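You operate a simulated robot arm through the tools that you are given. There is no shell and no other tool.

The job below is to be done with a simulated robot arm. You get a single attempt, and the scene is never put back.

JOB
Lock off, push the conduit end into its entry, tighten the lock ring.
Fine: the entry is on the control box; leave the isolator locked.

The check looks at the end state, three seconds after you hand in, the way a careful person would. Anything else that was tipped, shoved, dropped, spilled or broken makes it a failure.

ROBOT AND FRAMES
A 6-joint arm with a fingered hand, fixed in place. Base frame: the origin is at the foot of the arm, x ahead of it, y to its left, z up. Lengths are in cm, angles in degrees, forces in N, time in s.
With the tool pointing down near the work surface it reaches from about 44 to 94 cm from the base axis. Its first joint turns from -166.0 to 166.0 degrees. Payload 5 kg.
The tool frame sits at the grasp point between the pads (the TCP): z along the fingers, y along the line on which they close. The tips reach 4.3 cm beyond it. Largest opening 14.4 cm; the body of the gripper starts 5 cm behind the TCP. The gripper is a hand of 5 fingers: y runs from the thumb to the fingers, the wrist lies at [-2.1, -13.3, -23.3] in the tool frame, and closing takes about 1.5 s.
Orientation is that of the tool frame in the base frame, as [roll, pitch, yaw] about the fixed x, y, z axes, in that order (R = Rz(yaw) Ry(pitch) Rx(roll)). With the fingers straight down and the wrist toward the robot, the tool's x, y and z point along [0, 1, 0], [1, 0, 0] and [0, 0, -1] of the base frame.

CONTROLS
- The arm moves only by the tool move_arm. Its arguments are lists of equal length, an entry for each row: "dp": the shift along the tool's x, y, z in units of 250 mm (1.0 is 250 mm), a list of three; "turn": the turn, a rotation vector about the tool's x, y, z in units of 60 degrees (1.0 is 60 degrees), a list of three. In form: {"dp": [[dx, dy, dz], ...], "turn": [[ax, ay, az], ...]}. A call has 1 to 20 rows; each row is the pose to reach, as a shift and turn from the pose commanded when the call began, along the tool's axes at that moment. "claw" is the gripper command, from -1 (shut) to 1 (fully open), values between in proportion, set as the call begins (left out, the last holds). A call with a number of a shift or a turn outside -1 to 1 is refused whole. Rows are played at 5 a second. More than 5 cm and 8.6 degrees between two rows, or a gripper value outside its range, and nothing of the call is played. Where a pose cannot be reached the arm comes as near as it can. A force on the tool above 40 N (or 10 N above the force at the start of the call, whichever is more), or a blocked arm, ends the call early, and 0.2 s more pass. Each finger travels about 7.2 cm/s and halts on what it meets, pressing with about 30 N; the grip force reading is that of the motor and also rises with nothing between the fingers. The clock runs only during rows and for 0.2 s after the last one: add rows that repeat a pose to give the fingers time. It gives the time, the measured TCP pose, the force on the tool (base axes), the opening and the grip force at its end, in the units of the frame above (readings bear some noise), with the torque about the TCP (base axes, N m) and any sound that the robot's microphone picked up.
- Cameras (640 x 400 px; columns grow to the right, rows downward): "scene" is fixed at [22.07, -64.83, 164.91]; the picture's right is [0.62, -0.79, 0.00], its down [-0.67, -0.52, -0.53] and it looks along [0.42, 0.33, -0.85] (base axes); focal length 301 px, centre (320, 200). "wrist" rides on the gripper at [8.6, -10.8, -16.8] in the tool frame; the picture's right is [-0.80, 0.28, -0.53], its down [-0.54, -0.73, 0.42] and it looks along [-0.27, 0.63, 0.73] (tool axes); focal length 275 px, centre (320, 200). There is no depth. A picture from a camera that has moved, and an enlarged one, comes with that camera's place and axes in the base frame and with its lens.
- get_image(camera): a new picture of that camera. The clock stands still meanwhile.
- slide_trunk(by): slides the trunk up (or, below 0, down) by that many cm; the arm rides with it, the base frame stays. It gives what a move gives, with no picture.
- finger_targets(index, middle, ring, little, thumb_bend, thumb_turn): sets how far each is bent, from 0 (flat) to 1 (curled in); at 0.3 the hand is open as for a grip, at 0.7 the pads meet at the TCP. One left out holds its place. A second passes; each finger stops where it meets its share of the squeeze, and holds until it gets a number again. A gripper value or a shape takes the hand back. It gives what a move gives, with no picture; readings hold the bend of each and the force on index, middle, ring, little, thumb and palm. thumb_turn goes from beside the hand (0) to across from the fingers (1), as for a grip.
- grasp_type(shape): the hand has 5 fingers and takes this shape, open, in about a second: jaw (thumb against the fingers, like two jaws); tri (thumb and two fingers); tip (a fingertip pinch); poke (one finger out to press); point (the index stretched); flat (the hand flat); cup (the hand cupped); fist (a fist). The gripper value then closes the fingers along that shape, each until it touches; the sizes above hold for jaw. It gives what a move gives, with no picture.
- enlarge(camera, box): a new picture of the part [left, top, right, bottom] of that camera's present view, enlarged. The clock stands still meanwhile.
- sign_off(): hands the job in; it is judged then, once.

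Nothing tells you positions but the pictures and the camera data. Unless the task says otherwise, let go and move clear before handing in.

The tools are called after "Call:" as a command line: name --argument value ..., lists and objects as JSON in quotes. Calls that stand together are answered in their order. move_arm: Moves the arm, as the interface text tells. Its arguments: {"type":"object","properties":{"dp":{"type":"array","items":{"type":"array","items":{"type":"number"}}},"turn":{"type":"array","items":{"type":"array","items":{"type":"number"}}},"claw":{"type":"number"}},"required":["dp","turn"]} The other tools are called the same way: slide_trunk (by) slides the trunk up or down; grasp_type (shape) gives the hand a shape; finger_targets (index, middle, ring, little, thumb_bend, thumb_turn) moves the fingers one by one; get_image (camera) takes a picture; enlarge (camera, box) takes an enlarged picture of a part of a camera's view; sign_off () hands the job in.

At the start:

```text
time_s: 0.0
tcp_pos: [42.82, -26.65, 129.36]
tool_rot: [-180.0, 0.0, 90.0]
force: [-0.2, 0.3, 0.7]
torque: [0.02, -0.01, 0.0]
width: 14.34
gripper_force: 0.1
shape: jaw
bend: [0.3, 0.3, 0.3, 0.3, 0.3, 0.98]
finger forces: [0.0, 0.1, 0.0, 0.0, 0.1, 0.0]
trunk travel left (down, up): [-50.0, 9.0]
```

scene: 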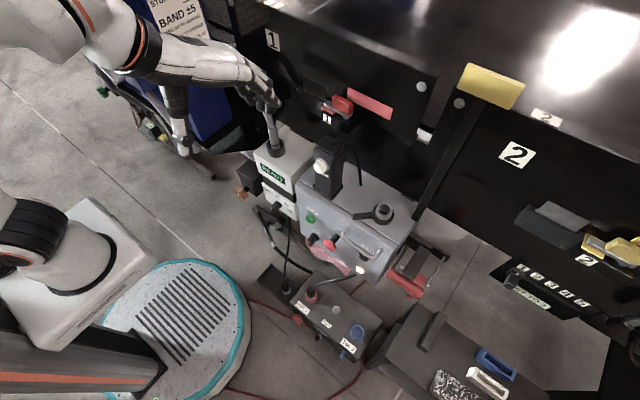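
wrist: 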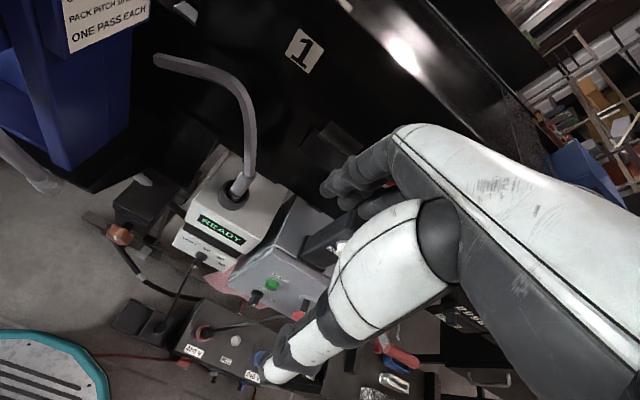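

I see a cluttered workshop scene with a grey control box, a "READY" box with a conduit-like pipe, and a black machine behind. Before moving anything I'll take enlarged pictures to find the isolator, conduit end, entry and lock ring.

Call:
enlarge --camera "scene" --box '[230, 120, 430, 245]'

Call:
enlarge --camera "scene" --box '[230, 220, 430, 345]'

Call:
enlarge --camera "scene" --box '[240, 50, 440, 175]'

Call:
enlarge --camera "wrist" --box '[90, 140, 410, 340]'

Call:
enlarge --camera "scene" --box '[340, 260, 540, 400]'

```text
3.20 times, centred on (330, 182) of scene
camera zoom: at [22.07, -64.83, 164.91], right [0.62, -0.79, 0.0], down [-0.67, -0.52, -0.53], along [0.42, 0.33, -0.85], focal length 962 px, centre (288, 256)
```

zoom: 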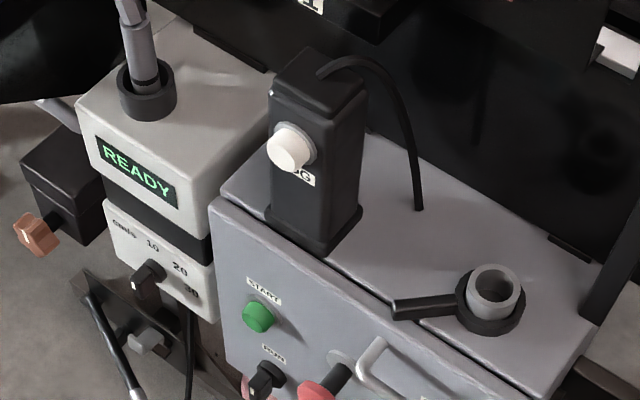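

```text
3.20 times, centred on (330, 282) of scene
camera zoom: at [22.07, -64.83, 164.91], right [0.62, -0.79, 0.0], down [-0.67, -0.52, -0.53], along [0.42, 0.33, -0.85], focal length 962 px, centre (288, -64)
```

zoom: 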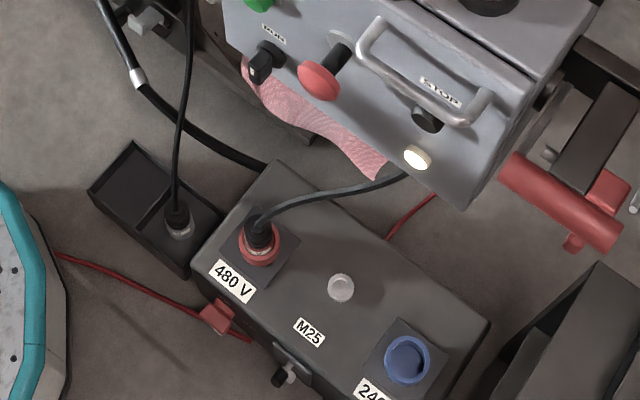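

```text
3.20 times, centred on (340, 112) of scene
camera zoom: at [22.07, -64.83, 164.91], right [0.62, -0.79, 0.0], down [-0.67, -0.52, -0.53], along [0.42, 0.33, -0.85], focal length 962 px, centre (256, 480)
```

zoom: 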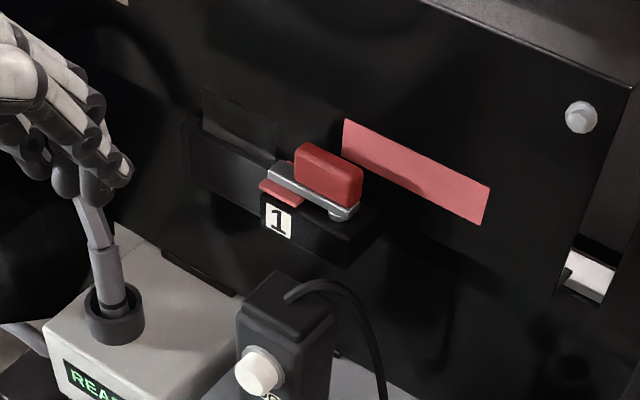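

```text
2.00 times, centred on (250, 240) of wrist
camera zoom: at [32.0, -18.05, 146.16], right [0.28, -0.8, 0.53], down [-0.73, -0.54, -0.42], along [0.63, -0.27, -0.73], focal length 551 px, centre (460, 120)
```

zoom: 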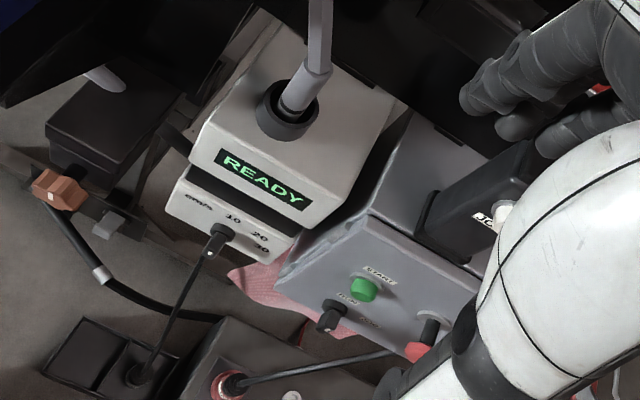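

```text
2.86 times, centred on (440, 330) of scene
camera zoom: at [22.07, -64.83, 164.91], right [0.62, -0.79, 0.0], down [-0.67, -0.52, -0.53], along [0.42, 0.33, -0.85], focal length 859 px, centre (-23, -171)
```

zoom: 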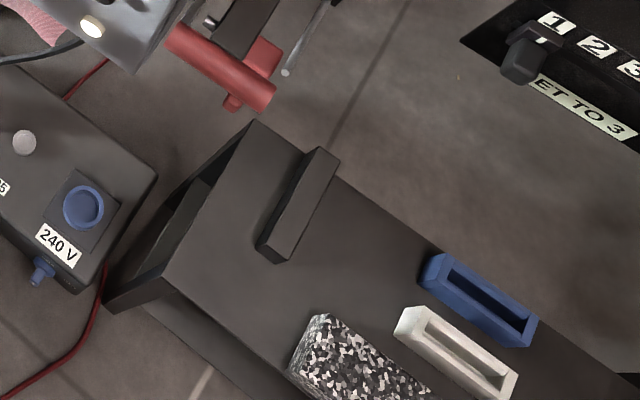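

The READY unit's collar works out at about (60.6, -18.5, 99.5) and the green START button at about (54, -36, 87). The grey box with a levered ring on top looks like the control box with its entry. I'll move the hand sideways through free air to get better views before touching anything.

Call:
move_arm --dp '[[-0.19, 0, 0], [-0.38, 0, 0], [-0.57, 0, 0], [-0.76, 0, 0], [-0.95, 0, 0], [-0.95, 0, 0]]' --turn '[[0, 0, 0], [0, 0, 0], [0, 0, 0], [0, 0, 0], [0, 0, 0], [0, 0, 0]]'

Call:
get_image --camera "wrist"

Call:
get_image --camera "scene"

```text
time_s: 1.4
tcp_pos: [42.79, -50.52, 129.25]
tool_rot: [180.0, 0.1, 90.0]
force: [-0.1, -0.5, 0.2]
torque: [0.0, 0.0, -0.04]
width: 14.37
gripper_force: 0.0
shape: jaw
bend: [0.3, 0.3, 0.3, 0.3, 0.3, 0.98]
finger forces: [0.0, 0.1, 0.0, 0.0, 0.0, 0.1]
trunk travel left (down, up): [-50.0, 9.0]
```

```text
taken
camera wrist: at [32.06, -41.91, 146.1], right [0.28, -0.8, 0.53], down [-0.73, -0.54, -0.42], along [0.63, -0.27, -0.73], focal length 275 px, centre (320, 200)
```

wrist: 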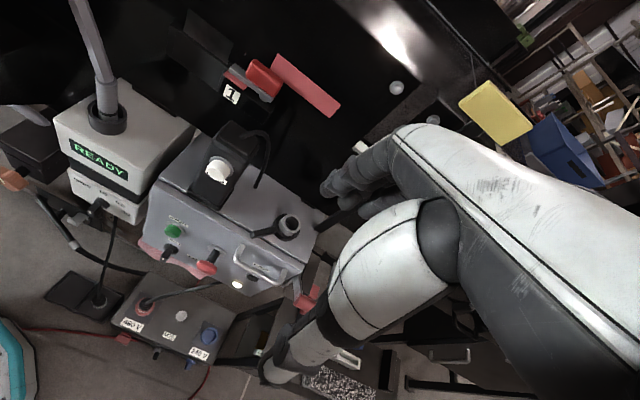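

```text
taken
```

scene: 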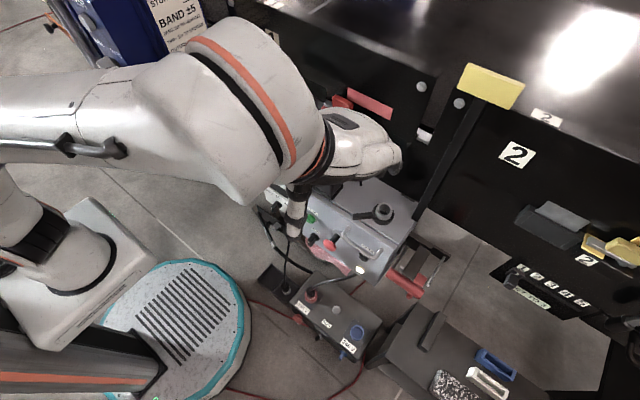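

Call:
enlarge --camera "wrist" --box '[40, 90, 200, 190]'

Call:
enlarge --camera "wrist" --box '[180, 110, 340, 210]'

Call:
enlarge --camera "wrist" --box '[150, 200, 310, 300]'

Call:
enlarge --camera "wrist" --box '[170, 20, 350, 130]'

Call:
enlarge --camera "wrist" --box '[40, 260, 260, 398]'

Call:
enlarge --camera "wrist" --box '[0, 120, 130, 290]'

```text
4.00 times, centred on (120, 140) of wrist
camera zoom: at [32.06, -41.91, 146.1], right [0.28, -0.8, 0.53], down [-0.73, -0.54, -0.42], along [0.63, -0.27, -0.73], focal length 1101 px, centre (1120, 440)
```

zoom: 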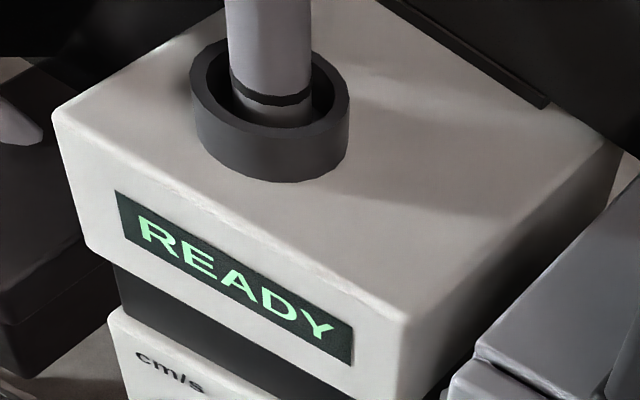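

```text
4.00 times, centred on (260, 160) of wrist
camera zoom: at [32.06, -41.91, 146.1], right [0.28, -0.8, 0.53], down [-0.73, -0.54, -0.42], along [0.63, -0.27, -0.73], focal length 1101 px, centre (560, 360)
```

zoom: 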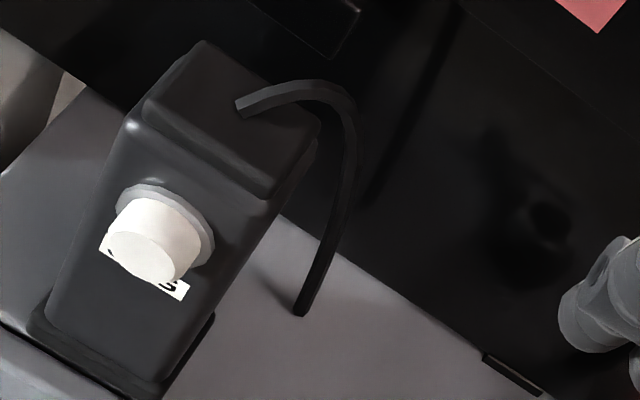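

```text
4.00 times, centred on (230, 250) of wrist
camera zoom: at [32.06, -41.91, 146.1], right [0.28, -0.8, 0.53], down [-0.73, -0.54, -0.42], along [0.63, -0.27, -0.73], focal length 1101 px, centre (680, 0)
```

zoom: 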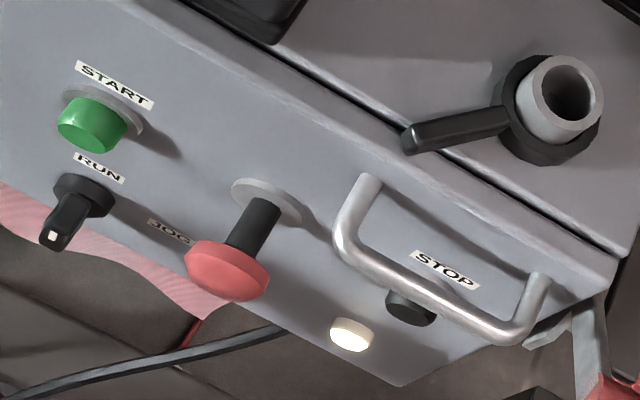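

```text
3.56 times, centred on (260, 75) of wrist
camera zoom: at [32.06, -41.91, 146.1], right [0.28, -0.8, 0.53], down [-0.73, -0.54, -0.42], along [0.63, -0.27, -0.73], focal length 979 px, centre (533, 644)
```

zoom: 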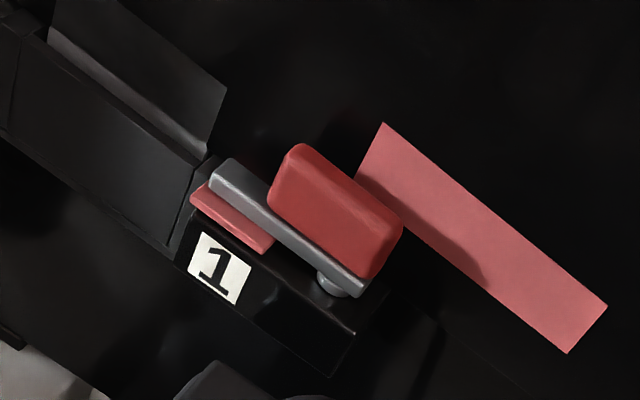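

```text
2.90 times, centred on (150, 329) of wrist
camera zoom: at [32.06, -41.91, 146.1], right [0.28, -0.8, 0.53], down [-0.73, -0.54, -0.42], along [0.63, -0.27, -0.73], focal length 798 px, centre (813, -174)
```

zoom: 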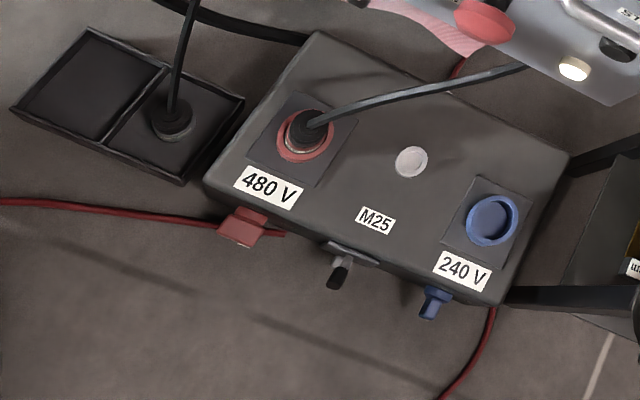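

```text
2.35 times, centred on (65, 205) of wrist
camera zoom: at [32.06, -41.91, 146.1], right [0.28, -0.8, 0.53], down [-0.73, -0.54, -0.42], along [0.63, -0.27, -0.73], focal length 648 px, centre (920, 188)
```

zoom: 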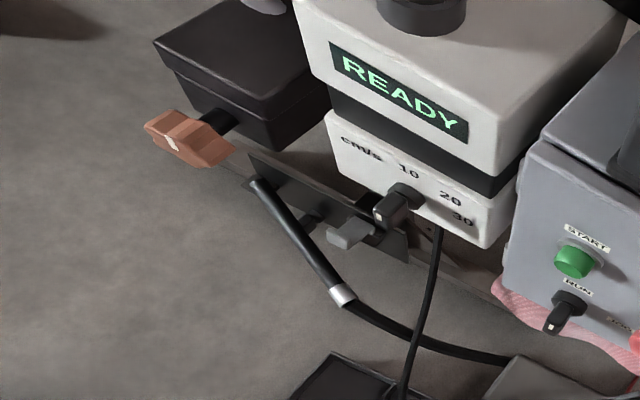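

The control box carries START, RUN/JOG, STOP, an emergency button and a handle on its front. On top it has a grey cup with a black levered ring. There is also an orange rotary knob on a dark box near (53, -2, 70) and a black hose with a white band near it, so I'll move closer to inspect those.

Call:
move_arm --dp '[[0.117, -0.027, 0.139], [0.234, -0.055, 0.277], [0.351, -0.082, 0.416], [0.469, -0.11, 0.554], [0.586, -0.137, 0.693], [0.703, -0.165, 0.831], [0.82, -0.192, 0.97], [0.82, -0.192, 0.97]]' --turn '[[0, 0, 0], [0, 0, 0], [0, 0, 0], [0, 0, 0], [0, 0, 0], [0, 0, 0], [0, 0, 0], [0, 0, 0]]'

Call:
get_image --camera "wrist"

Call:
enlarge --camera "wrist" --box '[60, 100, 260, 225]'

Call:
enlarge --camera "wrist" --box '[60, 200, 320, 362]'

```text
time_s: 3.2
tcp_pos: [38.06, -29.98, 104.87]
tool_rot: [180.0, 0.0, 90.0]
force: [0.3, 1.4, 0.2]
torque: [-0.03, 0.0, 0.01]
width: 14.38
gripper_force: 0.0
shape: jaw
bend: [0.3, 0.3, 0.3, 0.3, 0.3, 0.98]
finger forces: [0.0, 0.0, 0.0, 0.0, 0.0, 0.0]
trunk travel left (down, up): [-50.0, 9.0]
```

```text
taken
camera wrist: at [27.21, -21.28, 121.78], right [0.28, -0.8, 0.53], down [-0.73, -0.54, -0.42], along [0.63, -0.27, -0.73], focal length 275 px, centre (320, 200)
```

wrist: 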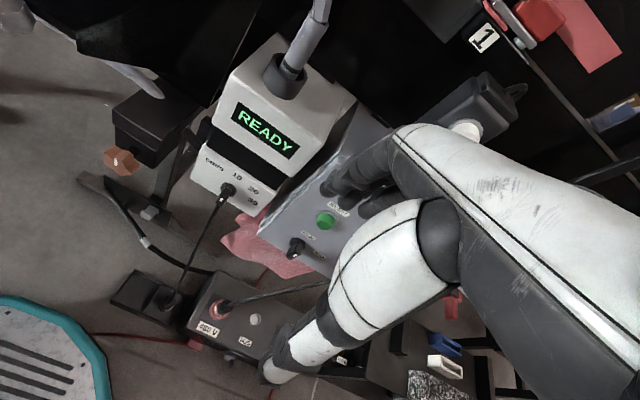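

```text
3.20 times, centred on (160, 162) of wrist
camera zoom: at [27.21, -21.28, 121.78], right [0.28, -0.8, 0.53], down [-0.73, -0.54, -0.42], along [0.63, -0.27, -0.73], focal length 881 px, centre (832, 320)
```

zoom: 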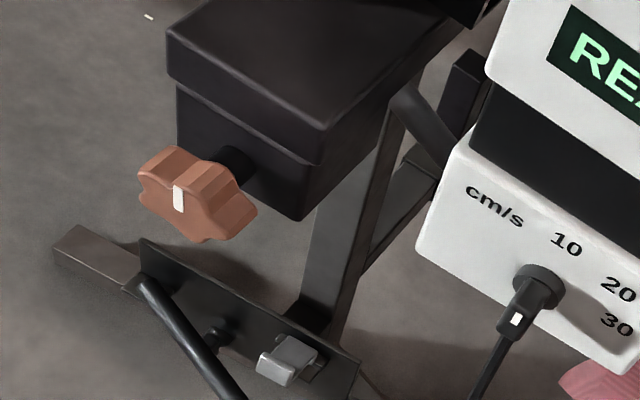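

```text
2.46 times, centred on (190, 281) of wrist
camera zoom: at [27.21, -21.28, 121.78], right [0.28, -0.8, 0.53], down [-0.73, -0.54, -0.42], along [0.63, -0.27, -0.73], focal length 678 px, centre (640, 1)
```

zoom: 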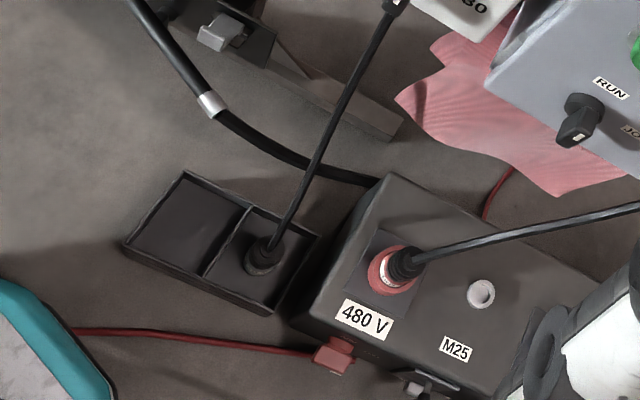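

The thin cable runs from the cm/s dial to a floor tray. The black hose with a silver band, about 2.4 cm thick, ends at a plate below the orange knob, and the control box cup has a bore of about 2.6 cm at (60.8, -54.2, 102). So the black hose is the likely conduit and the orange knob the likely isolator; I'll lower the trunk for a closer look.

Call:
slide_trunk --by -25

Call:
get_image --camera "wrist"

Call:
get_image --camera "scene"

```text
time_s: 5.8
tcp_pos: [37.95, -29.97, 80.11]
tool_rot: [-180.0, 0.1, 90.0]
force: [0.1, 1.3, -0.7]
torque: [-0.02, 0.0, 0.02]
width: 14.36
gripper_force: 0.0
shape: jaw
bend: [0.3, 0.3, 0.3, 0.3, 0.3, 0.98]
finger forces: [0.1, 0.0, 0.0, 0.0, 0.1, 0.1]
trunk travel left (down, up): [-25.0, 34.0]
```

```text
taken
camera wrist: at [27.21, -21.32, 96.82], right [0.28, -0.8, 0.53], down [-0.73, -0.54, -0.42], along [0.63, -0.27, -0.73], focal length 275 px, centre (320, 200)
```

wrist: 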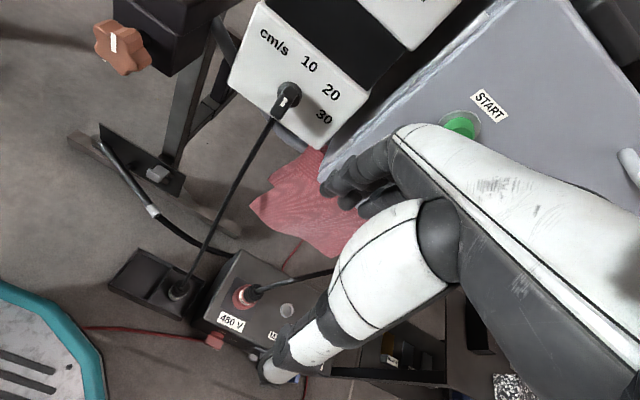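

```text
taken
```

scene: 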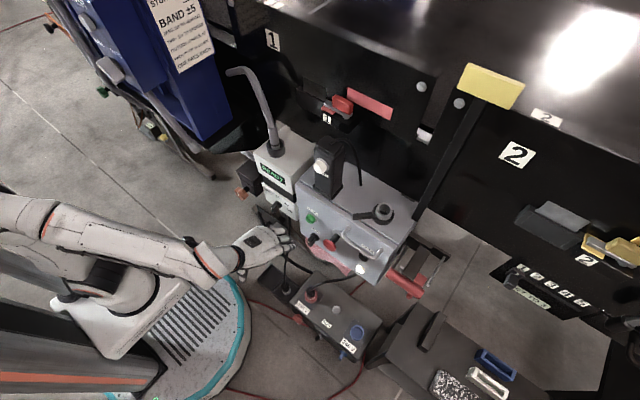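

The arm is now out of the scene camera's way, so I can see the grey pipe rising from the READY unit. I'll enlarge several areas.

Call:
enlarge --camera "scene" --box '[210, 55, 370, 155]'

Call:
enlarge --camera "scene" --box '[225, 140, 345, 215]'

Call:
enlarge --camera "wrist" --box '[70, 0, 250, 112]'

Call:
enlarge --camera "wrist" --box '[70, 110, 250, 222]'

Call:
enlarge --camera "wrist" --box '[90, 230, 330, 380]'

Call:
enlarge --camera "scene" --box '[90, 0, 250, 100]'

```text
4.00 times, centred on (290, 105) of scene
camera zoom: at [22.07, -64.83, 164.91], right [0.62, -0.79, 0.0], down [-0.67, -0.52, -0.53], along [0.42, 0.33, -0.85], focal length 1202 px, centre (440, 580)
```

zoom: 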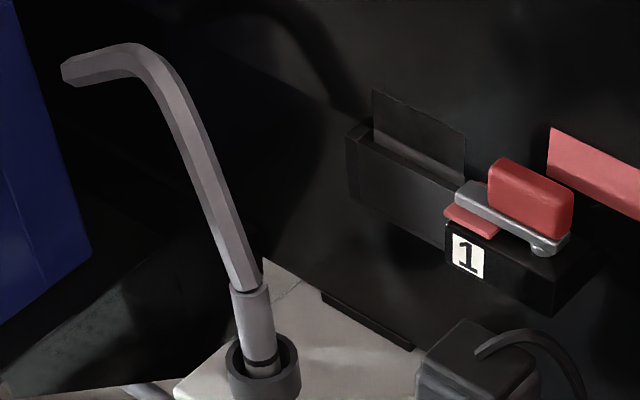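

```text
5.33 times, centred on (285, 178) of scene
camera zoom: at [22.07, -64.83, 164.91], right [0.62, -0.79, 0.0], down [-0.67, -0.52, -0.53], along [0.42, 0.33, -0.85], focal length 1603 px, centre (507, 320)
```

zoom: 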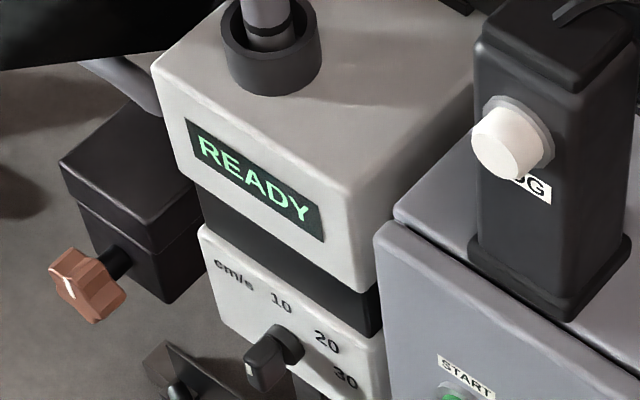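

```text
3.56 times, centred on (160, 56) of wrist
camera zoom: at [27.21, -21.32, 96.82], right [0.28, -0.8, 0.53], down [-0.73, -0.54, -0.42], along [0.63, -0.27, -0.73], focal length 979 px, centre (889, 712)
```

zoom: 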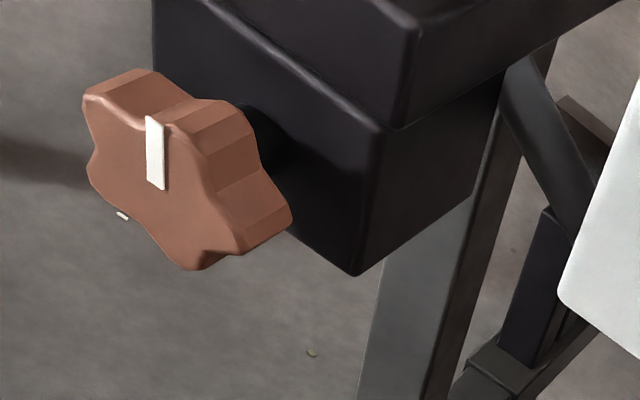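

```text
3.56 times, centred on (160, 166) of wrist
camera zoom: at [27.21, -21.32, 96.82], right [0.28, -0.8, 0.53], down [-0.73, -0.54, -0.42], along [0.63, -0.27, -0.73], focal length 979 px, centre (889, 321)
```

zoom: 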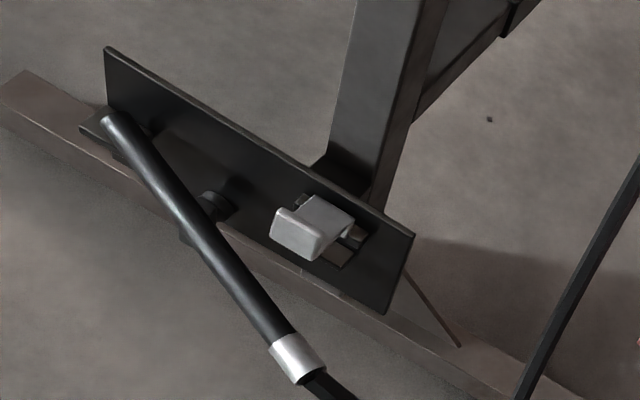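

```text
2.67 times, centred on (210, 305) of wrist
camera zoom: at [27.21, -21.32, 96.82], right [0.28, -0.8, 0.53], down [-0.73, -0.54, -0.42], along [0.63, -0.27, -0.73], focal length 734 px, centre (613, -80)
```

zoom: 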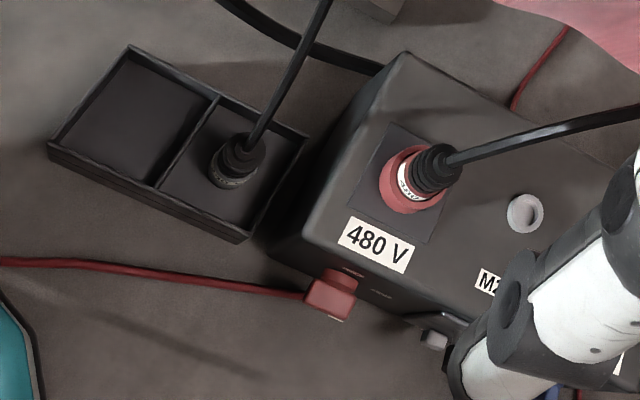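

```text
4.00 times, centred on (170, 50) of scene
camera zoom: at [22.07, -64.83, 164.91], right [0.62, -0.79, 0.0], down [-0.67, -0.52, -0.53], along [0.42, 0.33, -0.85], focal length 1202 px, centre (920, 800)
```

zoom: 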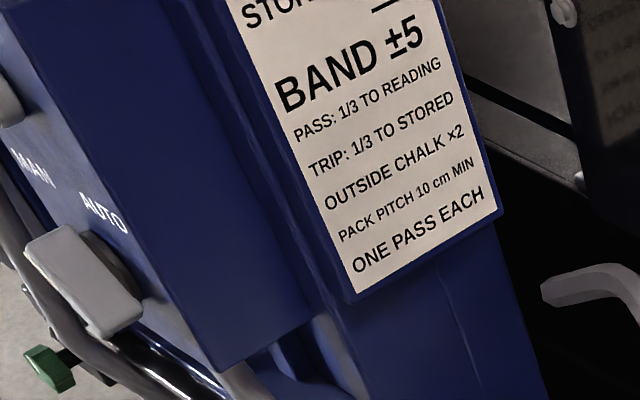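

The rod at the plate looks like a sleeve with a silver ferrule, then a thinner hose; the orange knob has a white pointer, and the READY unit's pipe has a dark mark ring. I still need to see the right side of the control box with the red bar, so I'll raise the trunk and swing right with some yaw.

Call:
slide_trunk --by 22

Call:
move_arm --dp '[[-0.17, 0, 0], [-0.34, 0, 0], [-0.51, 0, 0], [-0.68, 0, 0], [-0.85, 0, 0], [-0.98, 0, 0], [-0.98, 0, 0]]' --turn '[[0, 0, -0.13], [0, 0, -0.26], [0, 0, -0.39], [0, 0, -0.52], [0, 0, -0.65], [0, 0, -0.667], [0, 0, -0.667]]'

Call:
get_image --camera "wrist"

```text
time_s: 8.1
tcp_pos: [37.98, -29.93, 102.07]
tool_rot: [180.0, -0.2, 90.0]
force: [-0.6, -0.1, 0.1]
torque: [0.01, -0.02, 0.0]
width: 14.38
gripper_force: 0.1
shape: jaw
bend: [0.3, 0.3, 0.3, 0.3, 0.3, 0.98]
finger forces: [0.0, 0.1, 0.0, 0.0, 0.0, 0.0]
trunk travel left (down, up): [-47.0, 12.0]
```

```text
time_s: 9.7
tcp_pos: [37.96, -54.34, 102.04]
tool_rot: [-180.0, 0.0, 130.0]
force: [0.7, -0.7, -0.9]
torque: [0.01, -0.02, 0.04]
width: 14.37
gripper_force: 0.0
shape: jaw
bend: [0.3, 0.3, 0.3, 0.3, 0.3, 0.97]
finger forces: [0.1, 0.1, 0.1, 0.0, 0.0, 0.0]
trunk travel left (down, up): [-47.0, 12.0]
```

```text
taken
camera wrist: at [24.28, -54.82, 118.85], right [0.73, -0.43, 0.53], down [-0.21, -0.88, -0.42], along [0.65, 0.2, -0.73], focal length 275 px, centre (320, 200)
```

wrist: 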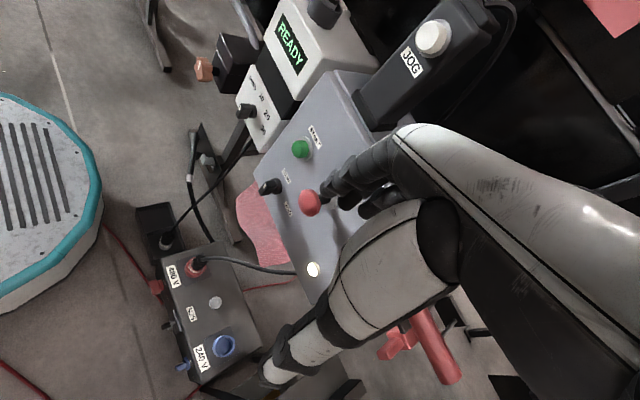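

I can see the front panel, the transformer, and part of the red bar on the right. I'll continue further right to uncover it.

Call:
move_arm --dp '[[-0.135, -0.12, 0], [-0.27, -0.24, 0], [-0.405, -0.36, 0], [-0.54, -0.48, 0], [-0.674, -0.6, 0], [-0.674, -0.6, 0]]' --turn '[[0, 0, 0], [0, 0, 0], [0, 0, 0], [0, 0, 0], [0, 0, 0], [0, 0, 0]]'

Call:
get_image --camera "wrist"

Call:
enlarge --camera "wrist" --box '[180, 100, 400, 238]'

Call:
enlarge --camera "wrist" --box '[140, 240, 360, 378]'

```text
time_s: 11.1
tcp_pos: [34.77, -62.17, 99.29]
tool_rot: [179.8, 0.2, 129.8]
force: [-0.7, 0.4, -0.2]
torque: [0.01, -0.04, 0.02]
width: 14.38
gripper_force: 0.1
shape: jaw
bend: [0.3, 0.3, 0.3, 0.3, 0.3, 0.98]
finger forces: [0.0, 0.0, 0.0, 0.0, 0.0, 0.1]
out of reach, approached as far as the arm can: row 2, 3, 4, 5, 6
trunk travel left (down, up): [-47.0, 12.0]
```

```text
taken
camera wrist: at [20.96, -62.57, 115.95], right [0.73, -0.43, 0.54], down [-0.21, -0.88, -0.42], along [0.65, 0.2, -0.73], focal length 275 px, centre (320, 200)
```

wrist: 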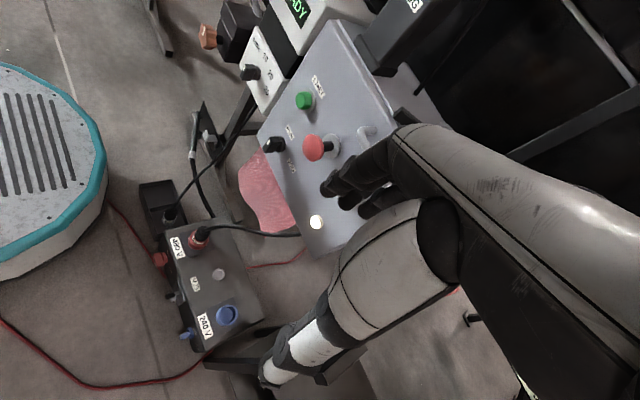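

```text
2.90 times, centred on (290, 169) of wrist
camera zoom: at [20.96, -62.57, 115.95], right [0.73, -0.43, 0.54], down [-0.21, -0.88, -0.42], along [0.65, 0.2, -0.73], focal length 798 px, centre (407, 290)
```

zoom: 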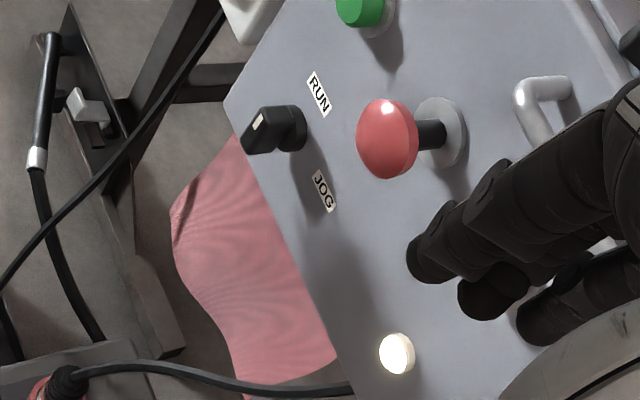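

```text
2.90 times, centred on (250, 309) of wrist
camera zoom: at [20.96, -62.57, 115.95], right [0.73, -0.43, 0.54], down [-0.21, -0.88, -0.42], along [0.65, 0.2, -0.73], focal length 798 px, centre (523, -116)
```

zoom: 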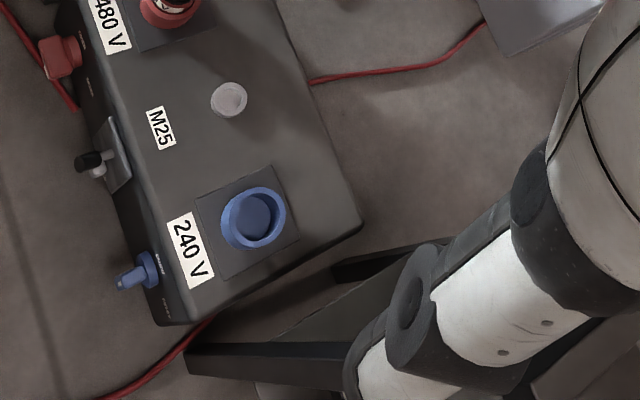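

Reach ended here, but the view is helpful: the rod with the silver ferrule hangs on the plate beside a grey clip. I'll enlarge the red bar assembly from the scene camera and other parts of this view.

Call:
enlarge --camera "scene" --box '[370, 220, 470, 305]'

Call:
enlarge --camera "wrist" --box '[150, 60, 290, 200]'

Call:
enlarge --camera "scene" --box '[490, 240, 640, 340]'

Call:
get_image --camera "scene"

```text
4.71 times, centred on (420, 262) of scene
camera zoom: at [22.07, -64.83, 164.91], right [0.62, -0.79, 0.0], down [-0.67, -0.52, -0.53], along [0.42, 0.33, -0.85], focal length 1415 px, centre (-151, -94)
```

zoom: 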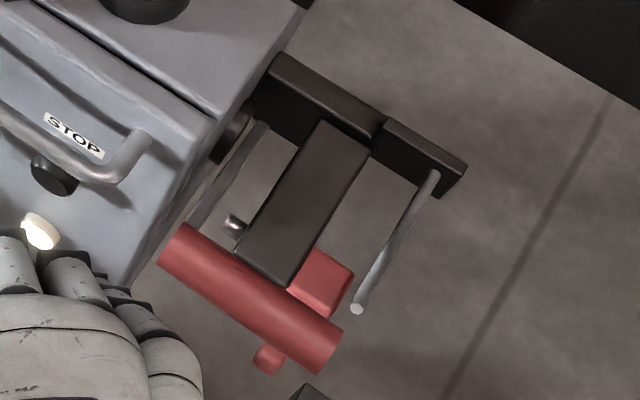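

```text
2.86 times, centred on (220, 130) of wrist
camera zoom: at [20.96, -62.57, 115.95], right [0.73, -0.43, 0.54], down [-0.21, -0.88, -0.42], along [0.65, 0.2, -0.73], focal length 786 px, centre (606, 400)
```

zoom: 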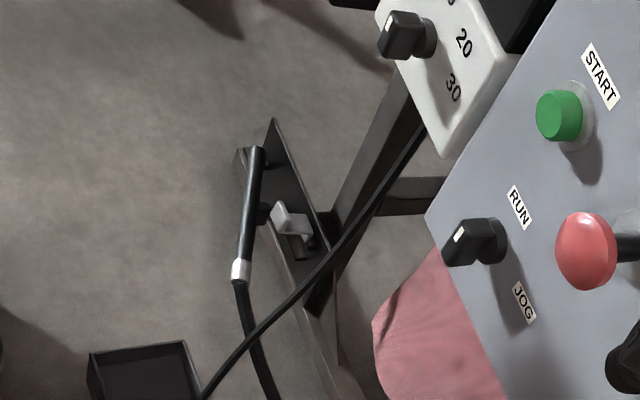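

```text
4.00 times, centred on (565, 290) of scene
camera zoom: at [22.07, -64.83, 164.91], right [0.62, -0.79, 0.0], down [-0.67, -0.52, -0.53], along [0.42, 0.33, -0.85], focal length 1202 px, centre (-660, -160)
```

zoom: 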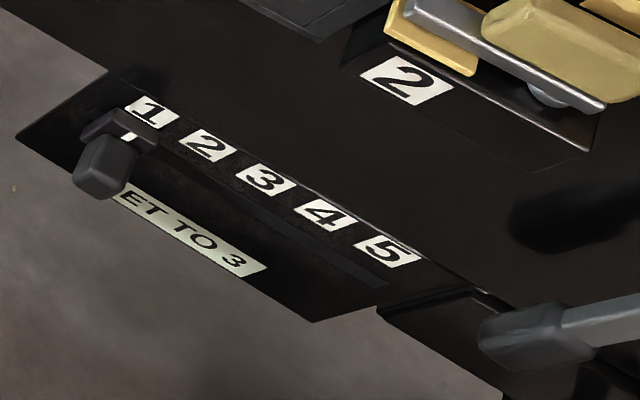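

```text
taken
```

scene: 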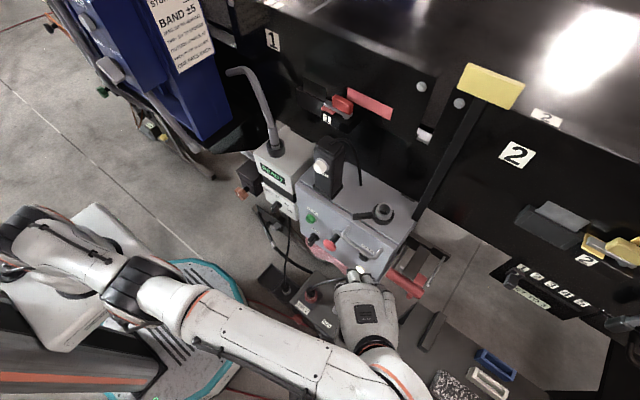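

The red bar looks like a T-grip on a lever arm with a red block, just right of the control box around (49, -67, 99). That could be the isolator, so I'll raise the trunk, turn back and view it from above.

Call:
slide_trunk --by 12

Call:
move_arm --dp '[[0, 0, -0.1], [0, 0, -0.2], [0, 0, -0.2]]' --turn '[[0, 0, 0], [0, 0, 0], [0, 0, 0]]'

```text
time_s: 12.6
tcp_pos: [34.79, -62.15, 111.18]
tool_rot: [-179.9, 0.2, 129.9]
force: [0.6, 0.3, -0.2]
torque: [-0.01, 0.0, -0.02]
width: 14.36
gripper_force: 0.1
shape: jaw
bend: [0.3, 0.3, 0.3, 0.3, 0.3, 0.98]
finger forces: [0.0, 0.0, 0.0, 0.0, 0.0, 0.0]
trunk travel left (down, up): [-59.0, 0.0]
```

```text
time_s: 13.4
tcp_pos: [35.02, -60.91, 115.69]
tool_rot: [-180.0, 0.0, 129.9]
force: [0.5, 0.0, 0.7]
torque: [0.0, 0.01, -0.01]
width: 14.43
gripper_force: 0.1
shape: jaw
bend: [0.3, 0.3, 0.3, 0.3, 0.3, 0.98]
finger forces: [0.0, 0.0, 0.0, 0.0, 0.0, 0.0]
out of reach, approached as far as the arm can: row 1, 2, 3
trunk travel left (down, up): [-59.0, 0.0]
```

The commanded pose follows the reached one, and the reach limit comes from this yaw. I'll turn back to yaw 90 while shifting forward and up.

Call:
move_arm --dp '[[-0.048, 0.043, -0.03], [-0.096, 0.087, -0.06], [-0.144, 0.13, -0.1], [-0.192, 0.174, -0.14], [-0.24, 0.217, -0.172], [-0.24, 0.217, -0.172]]' --turn '[[0, 0, 0.133], [0, 0, 0.267], [0, 0, 0.4], [0, 0, 0.533], [0, 0, 0.667], [0, 0, 0.667]]'

Call:
get_image --camera "wrist"

Call:
enlarge --camera "wrist" --box '[180, 180, 340, 280]'

```text
time_s: 14.8
tcp_pos: [44.23, -65.24, 121.23]
tool_rot: [-179.9, -0.1, 89.7]
force: [0.2, -0.4, 0.4]
torque: [0.0, 0.01, 0.04]
width: 14.38
gripper_force: 0.0
shape: jaw
bend: [0.3, 0.3, 0.3, 0.3, 0.3, 0.98]
finger forces: [0.0, 0.1, 0.0, 0.0, 0.1, 0.0]
out of reach, approached as far as the arm can: row 1, 2, 3, 4, 5, 6
trunk travel left (down, up): [-59.0, 0.0]
```

```text
taken
camera wrist: at [33.49, -56.67, 138.04], right [0.28, -0.8, 0.53], down [-0.73, -0.54, -0.42], along [0.63, -0.27, -0.73], focal length 275 px, centre (320, 200)
```

wrist: 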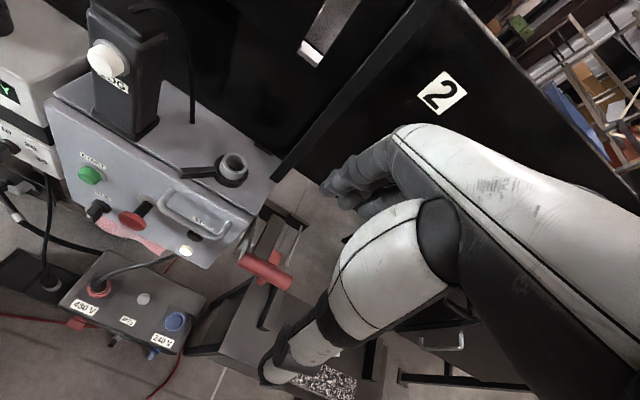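

```text
4.00 times, centred on (260, 230) of wrist
camera zoom: at [33.49, -56.67, 138.04], right [0.28, -0.8, 0.53], down [-0.73, -0.54, -0.42], along [0.63, -0.27, -0.73], focal length 1101 px, centre (560, 80)
```

zoom: 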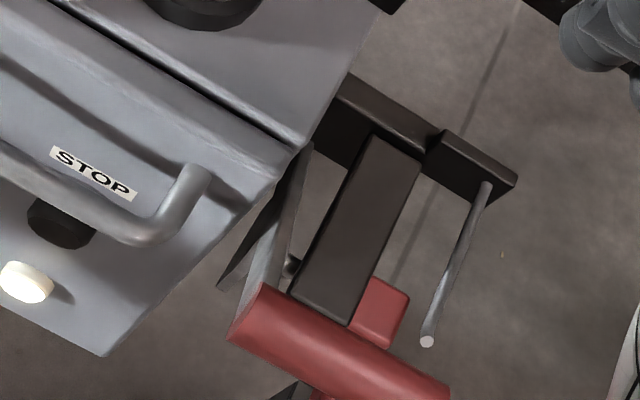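

I place the red T-grip from about (49.6, -63, 98) to (49.6, -71, 98), on an arm from about (63.6, -67, 92), with two metal rods beside it. I need lower, more horizontal views to identify the isolator and the conduit, so I'll move left with the hand tilted forward and then lower the trunk.

Call:
move_arm --dp '[[0.16, -0.03, 0], [0.32, -0.06, 0], [0.48, -0.09, 0], [0.64, -0.12, 0], [0.8, -0.15, 0], [0.96, -0.17, 0], [0.96, -0.17, 0]]' --turn '[[-0.12, 0, 0], [-0.24, 0, 0], [-0.36, 0, 0], [-0.48, 0, 0], [-0.583, 0, 0], [-0.583, 0, 0], [-0.583, 0, 0]]'

Call:
get_image --camera "wrist"

```text
time_s: 16.4
tcp_pos: [46.31, -67.56, 128.13]
tool_rot: [154.3, -0.3, 90.3]
force: [0.8, 1.2, -0.1]
torque: [0.0, 0.03, 0.0]
width: 14.36
gripper_force: 0.1
shape: jaw
bend: [0.3, 0.3, 0.3, 0.3, 0.3, 0.98]
finger forces: [0.0, 0.1, 0.0, 0.1, 0.0, 0.0]
out of reach, approached as far as the arm can: row 1, 2, 3, 4, 5, 6, 7
trunk travel left (down, up): [-59.0, 0.0]
```

```text
taken
camera wrist: at [29.34, -59.12, 138.7], right [0.03, -0.8, 0.6], down [-0.47, -0.54, -0.7], along [0.88, -0.26, -0.39], focal length 275 px, centre (320, 200)
```

wrist: 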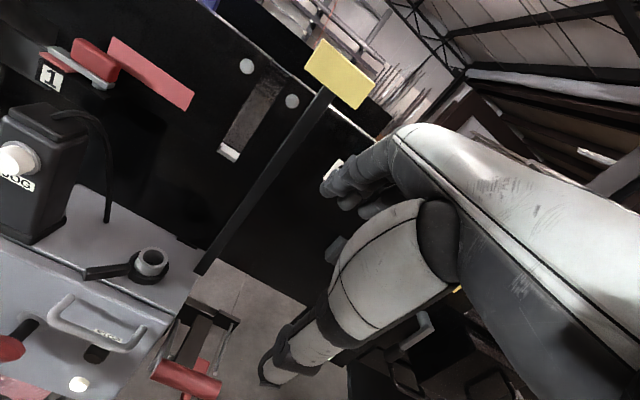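

The arm drifted to a joint limit and didn't follow that path, but the view is useful. I'll enlarge the isolator-like red assembly and the parts on machine 1.

Call:
enlarge --camera "wrist" --box '[130, 270, 290, 400]'

Call:
enlarge --camera "wrist" --box '[0, 20, 200, 145]'

Call:
get_image --camera "scene"

```text
3.08 times, centred on (210, 335) of wrist
camera zoom: at [29.34, -59.12, 138.7], right [0.03, -0.8, 0.6], down [-0.47, -0.54, -0.7], along [0.88, -0.26, -0.39], focal length 847 px, centre (658, -215)
```

zoom: 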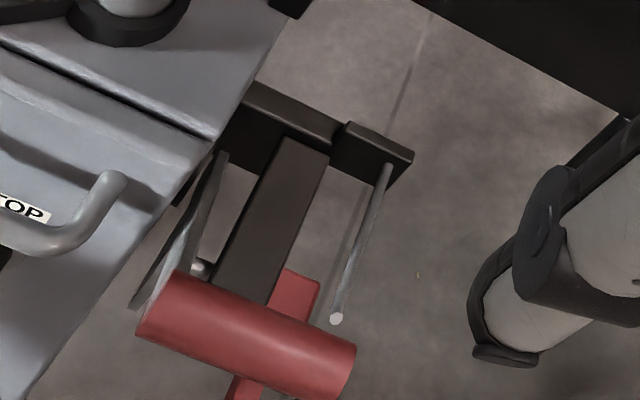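

```text
3.20 times, centred on (100, 82) of wrist
camera zoom: at [29.34, -59.12, 138.7], right [0.03, -0.8, 0.6], down [-0.47, -0.54, -0.7], along [0.88, -0.26, -0.39], focal length 881 px, centre (1024, 576)
```

zoom: 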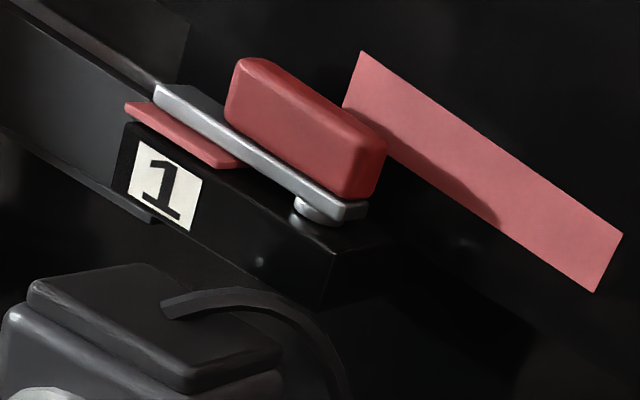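

```text
taken
```

scene: 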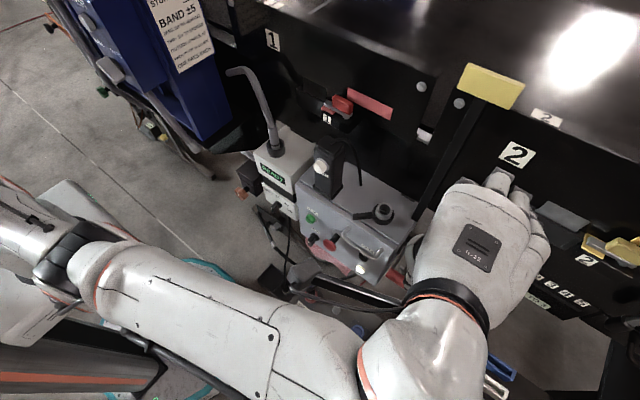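

I need to bring the arm back to a comfortable pose. I'll move it left in tool axes while holding the tilt, and check that it follows.

Call:
move_arm --dp '[[0.16, 0, 0], [0.32, 0, 0], [0.48, 0, 0], [0.64, 0, 0], [0.64, 0, 0]]' --turn '[[0, 0, 0], [0, 0, 0], [0, 0, 0], [0, 0, 0], [0, 0, 0]]'

Call:
get_image --camera "wrist"

```text
time_s: 17.6
tcp_pos: [48.96, -65.34, 131.6]
tool_rot: [154.5, -0.3, 90.4]
force: [0.3, 0.2, 0.3]
torque: [0.01, -0.01, 0.01]
width: 14.41
gripper_force: 0.1
shape: jaw
bend: [0.3, 0.3, 0.3, 0.3, 0.3, 0.98]
finger forces: [0.0, 0.0, 0.1, 0.1, 0.0, 0.1]
out of reach, approached as far as the arm can: row 1, 2, 3, 4, 5
trunk travel left (down, up): [-59.0, 0.0]
```

```text
taken
camera wrist: at [31.96, -57.01, 142.14], right [0.03, -0.8, 0.6], down [-0.47, -0.54, -0.7], along [0.88, -0.26, -0.39], focal length 275 px, centre (320, 200)
```

wrist: 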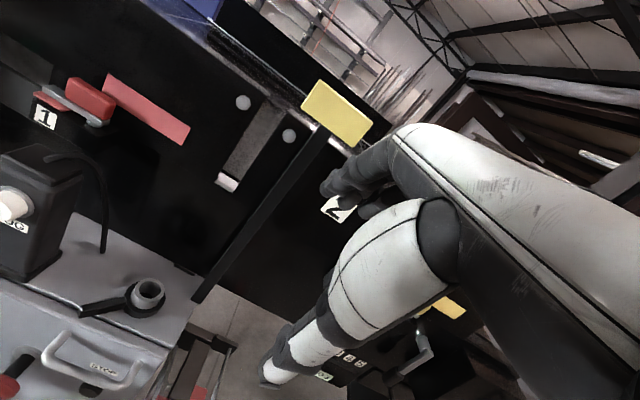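

The arm seems caught against a joint limit in this branch. I'll undo the tilt where there is free air above and then try again.

Call:
move_arm --dp '[[0, 0, 0], [0, 0, 0], [0, 0, 0], [0, 0, 0]]' --turn '[[0.14, 0, 0], [0.28, 0, 0], [0.42, 0, 0], [0.42, 0, 0]]'

Call:
move_arm --dp '[[0.1, 0, 0], [0.2, 0, 0], [0.3, 0, 0], [0.4, 0, 0], [0.4, 0, 0]]' --turn '[[0, 0, 0], [0, 0, 0], [0, 0, 0], [0, 0, 0], [0, 0, 0]]'

Call:
get_image --camera "scene"

```text
time_s: 18.6
tcp_pos: [46.71, -61.14, 128.35]
tool_rot: [179.5, -0.3, 90.4]
force: [-0.8, 0.3, 0.2]
torque: [-0.04, -0.03, 0.0]
width: 14.4
gripper_force: 0.1
shape: jaw
bend: [0.3, 0.3, 0.3, 0.3, 0.3, 0.98]
finger forces: [0.0, 0.0, 0.0, 0.1, 0.0, 0.1]
out of reach, approached as far as the arm can: row 1, 2, 3, 4
trunk travel left (down, up): [-59.0, 0.0]
```

```text
time_s: 19.8
tcp_pos: [46.54, -51.2, 128.07]
tool_rot: [179.5, -0.4, 90.4]
force: [-0.2, -0.1, 0.2]
torque: [0.04, 0.06, 0.0]
width: 14.41
gripper_force: 0.0
shape: jaw
bend: [0.3, 0.3, 0.3, 0.3, 0.3, 0.98]
finger forces: [0.0, 0.1, 0.0, 0.0, 0.0, 0.1]
trunk travel left (down, up): [-59.0, 0.0]
```

```text
taken
```

scene: 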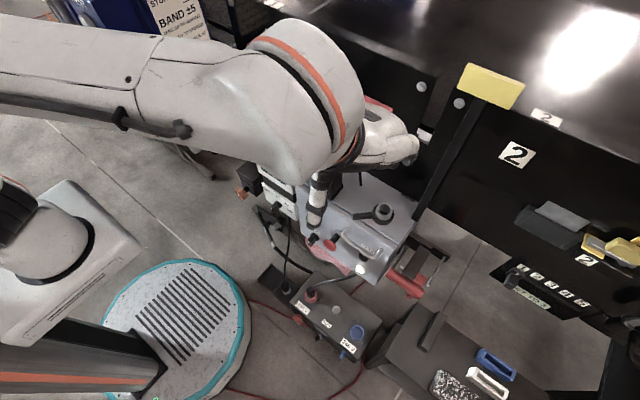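

The arm is back in its normal configuration at (46.5, -51, 128). Next I'll return to the left side near (38, -30, 104), then lower the trunk and tilt the hand for a frontal look at the low area.

Call:
move_arm --dp '[[0.12, -0.05, 0.137], [0.24, -0.1, 0.274], [0.36, -0.15, 0.41], [0.48, -0.2, 0.55], [0.6, -0.25, 0.686], [0.72, -0.3, 0.82], [0.84, -0.34, 0.96], [0.84, -0.34, 0.96]]' --turn '[[0, 0, 0], [0, 0, 0], [0, 0, 0], [0, 0, 0], [0, 0, 0], [0, 0, 0], [0, 0, 0], [0, 0, 0]]'

Call:
slide_trunk --by -35

Call:
get_image --camera "wrist"

```text
time_s: 21.6
tcp_pos: [38.27, -30.32, 104.32]
tool_rot: [179.6, -0.3, 90.4]
force: [0.4, 0.2, 0.6]
torque: [-0.02, 0.01, 0.01]
width: 14.39
gripper_force: 0.1
shape: jaw
bend: [0.3, 0.3, 0.3, 0.3, 0.3, 0.97]
finger forces: [0.1, 0.1, 0.0, 0.0, 0.1, 0.0]
trunk travel left (down, up): [-59.0, 0.0]
```

```text
time_s: 25.0
tcp_pos: [38.36, -30.22, 69.39]
tool_rot: [179.6, -0.3, 90.4]
force: [0.3, 0.5, -0.2]
torque: [0.01, -0.02, 0.0]
width: 14.41
gripper_force: 0.1
shape: jaw
bend: [0.3, 0.3, 0.3, 0.3, 0.3, 0.97]
finger forces: [0.0, 0.1, 0.0, 0.0, 0.0, 0.0]
trunk travel left (down, up): [-24.0, 35.0]
```

```text
taken
camera wrist: at [27.4, -21.86, 86.13], right [0.29, -0.8, 0.53], down [-0.72, -0.55, -0.43], along [0.63, -0.26, -0.73], focal length 275 px, centre (320, 200)
```

wrist: 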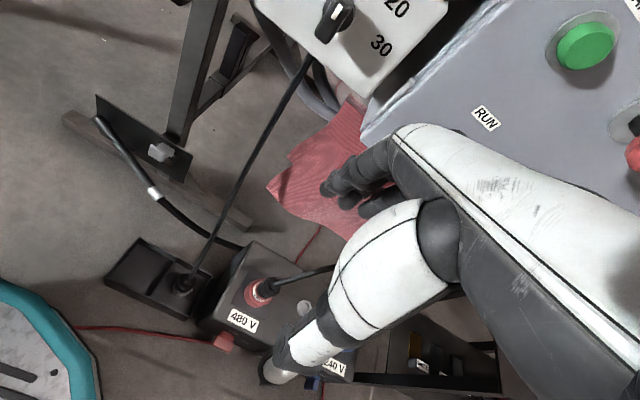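

Behind the lower READY box I can see hoses hanging down near the pink cloth. I'll enlarge there.

Call:
enlarge --camera "wrist" --box '[240, 20, 400, 140]'

Call:
enlarge --camera "wrist" --box '[60, 80, 260, 205]'

```text
3.33 times, centred on (320, 80) of wrist
camera zoom: at [27.4, -21.86, 86.13], right [0.29, -0.8, 0.53], down [-0.72, -0.55, -0.43], along [0.63, -0.26, -0.73], focal length 918 px, centre (320, 600)
```

zoom: 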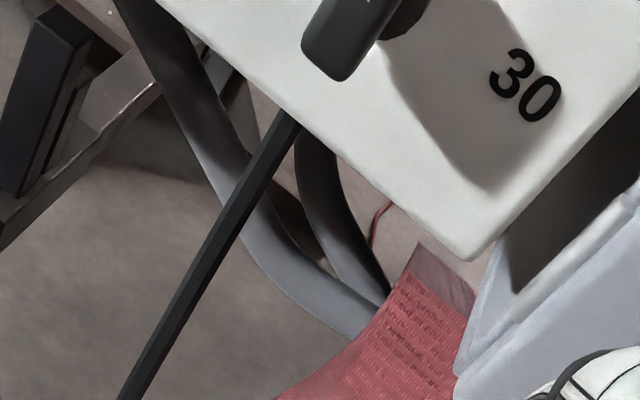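

```text
3.20 times, centred on (160, 142) of wrist
camera zoom: at [27.4, -21.86, 86.13], right [0.29, -0.8, 0.53], down [-0.72, -0.55, -0.43], along [0.63, -0.26, -0.73], focal length 881 px, centre (832, 384)
```

zoom: 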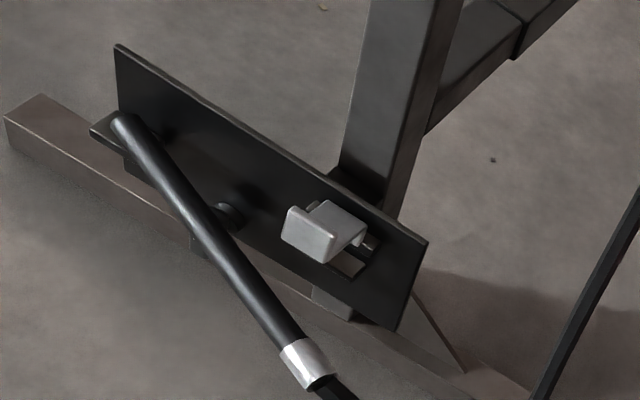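

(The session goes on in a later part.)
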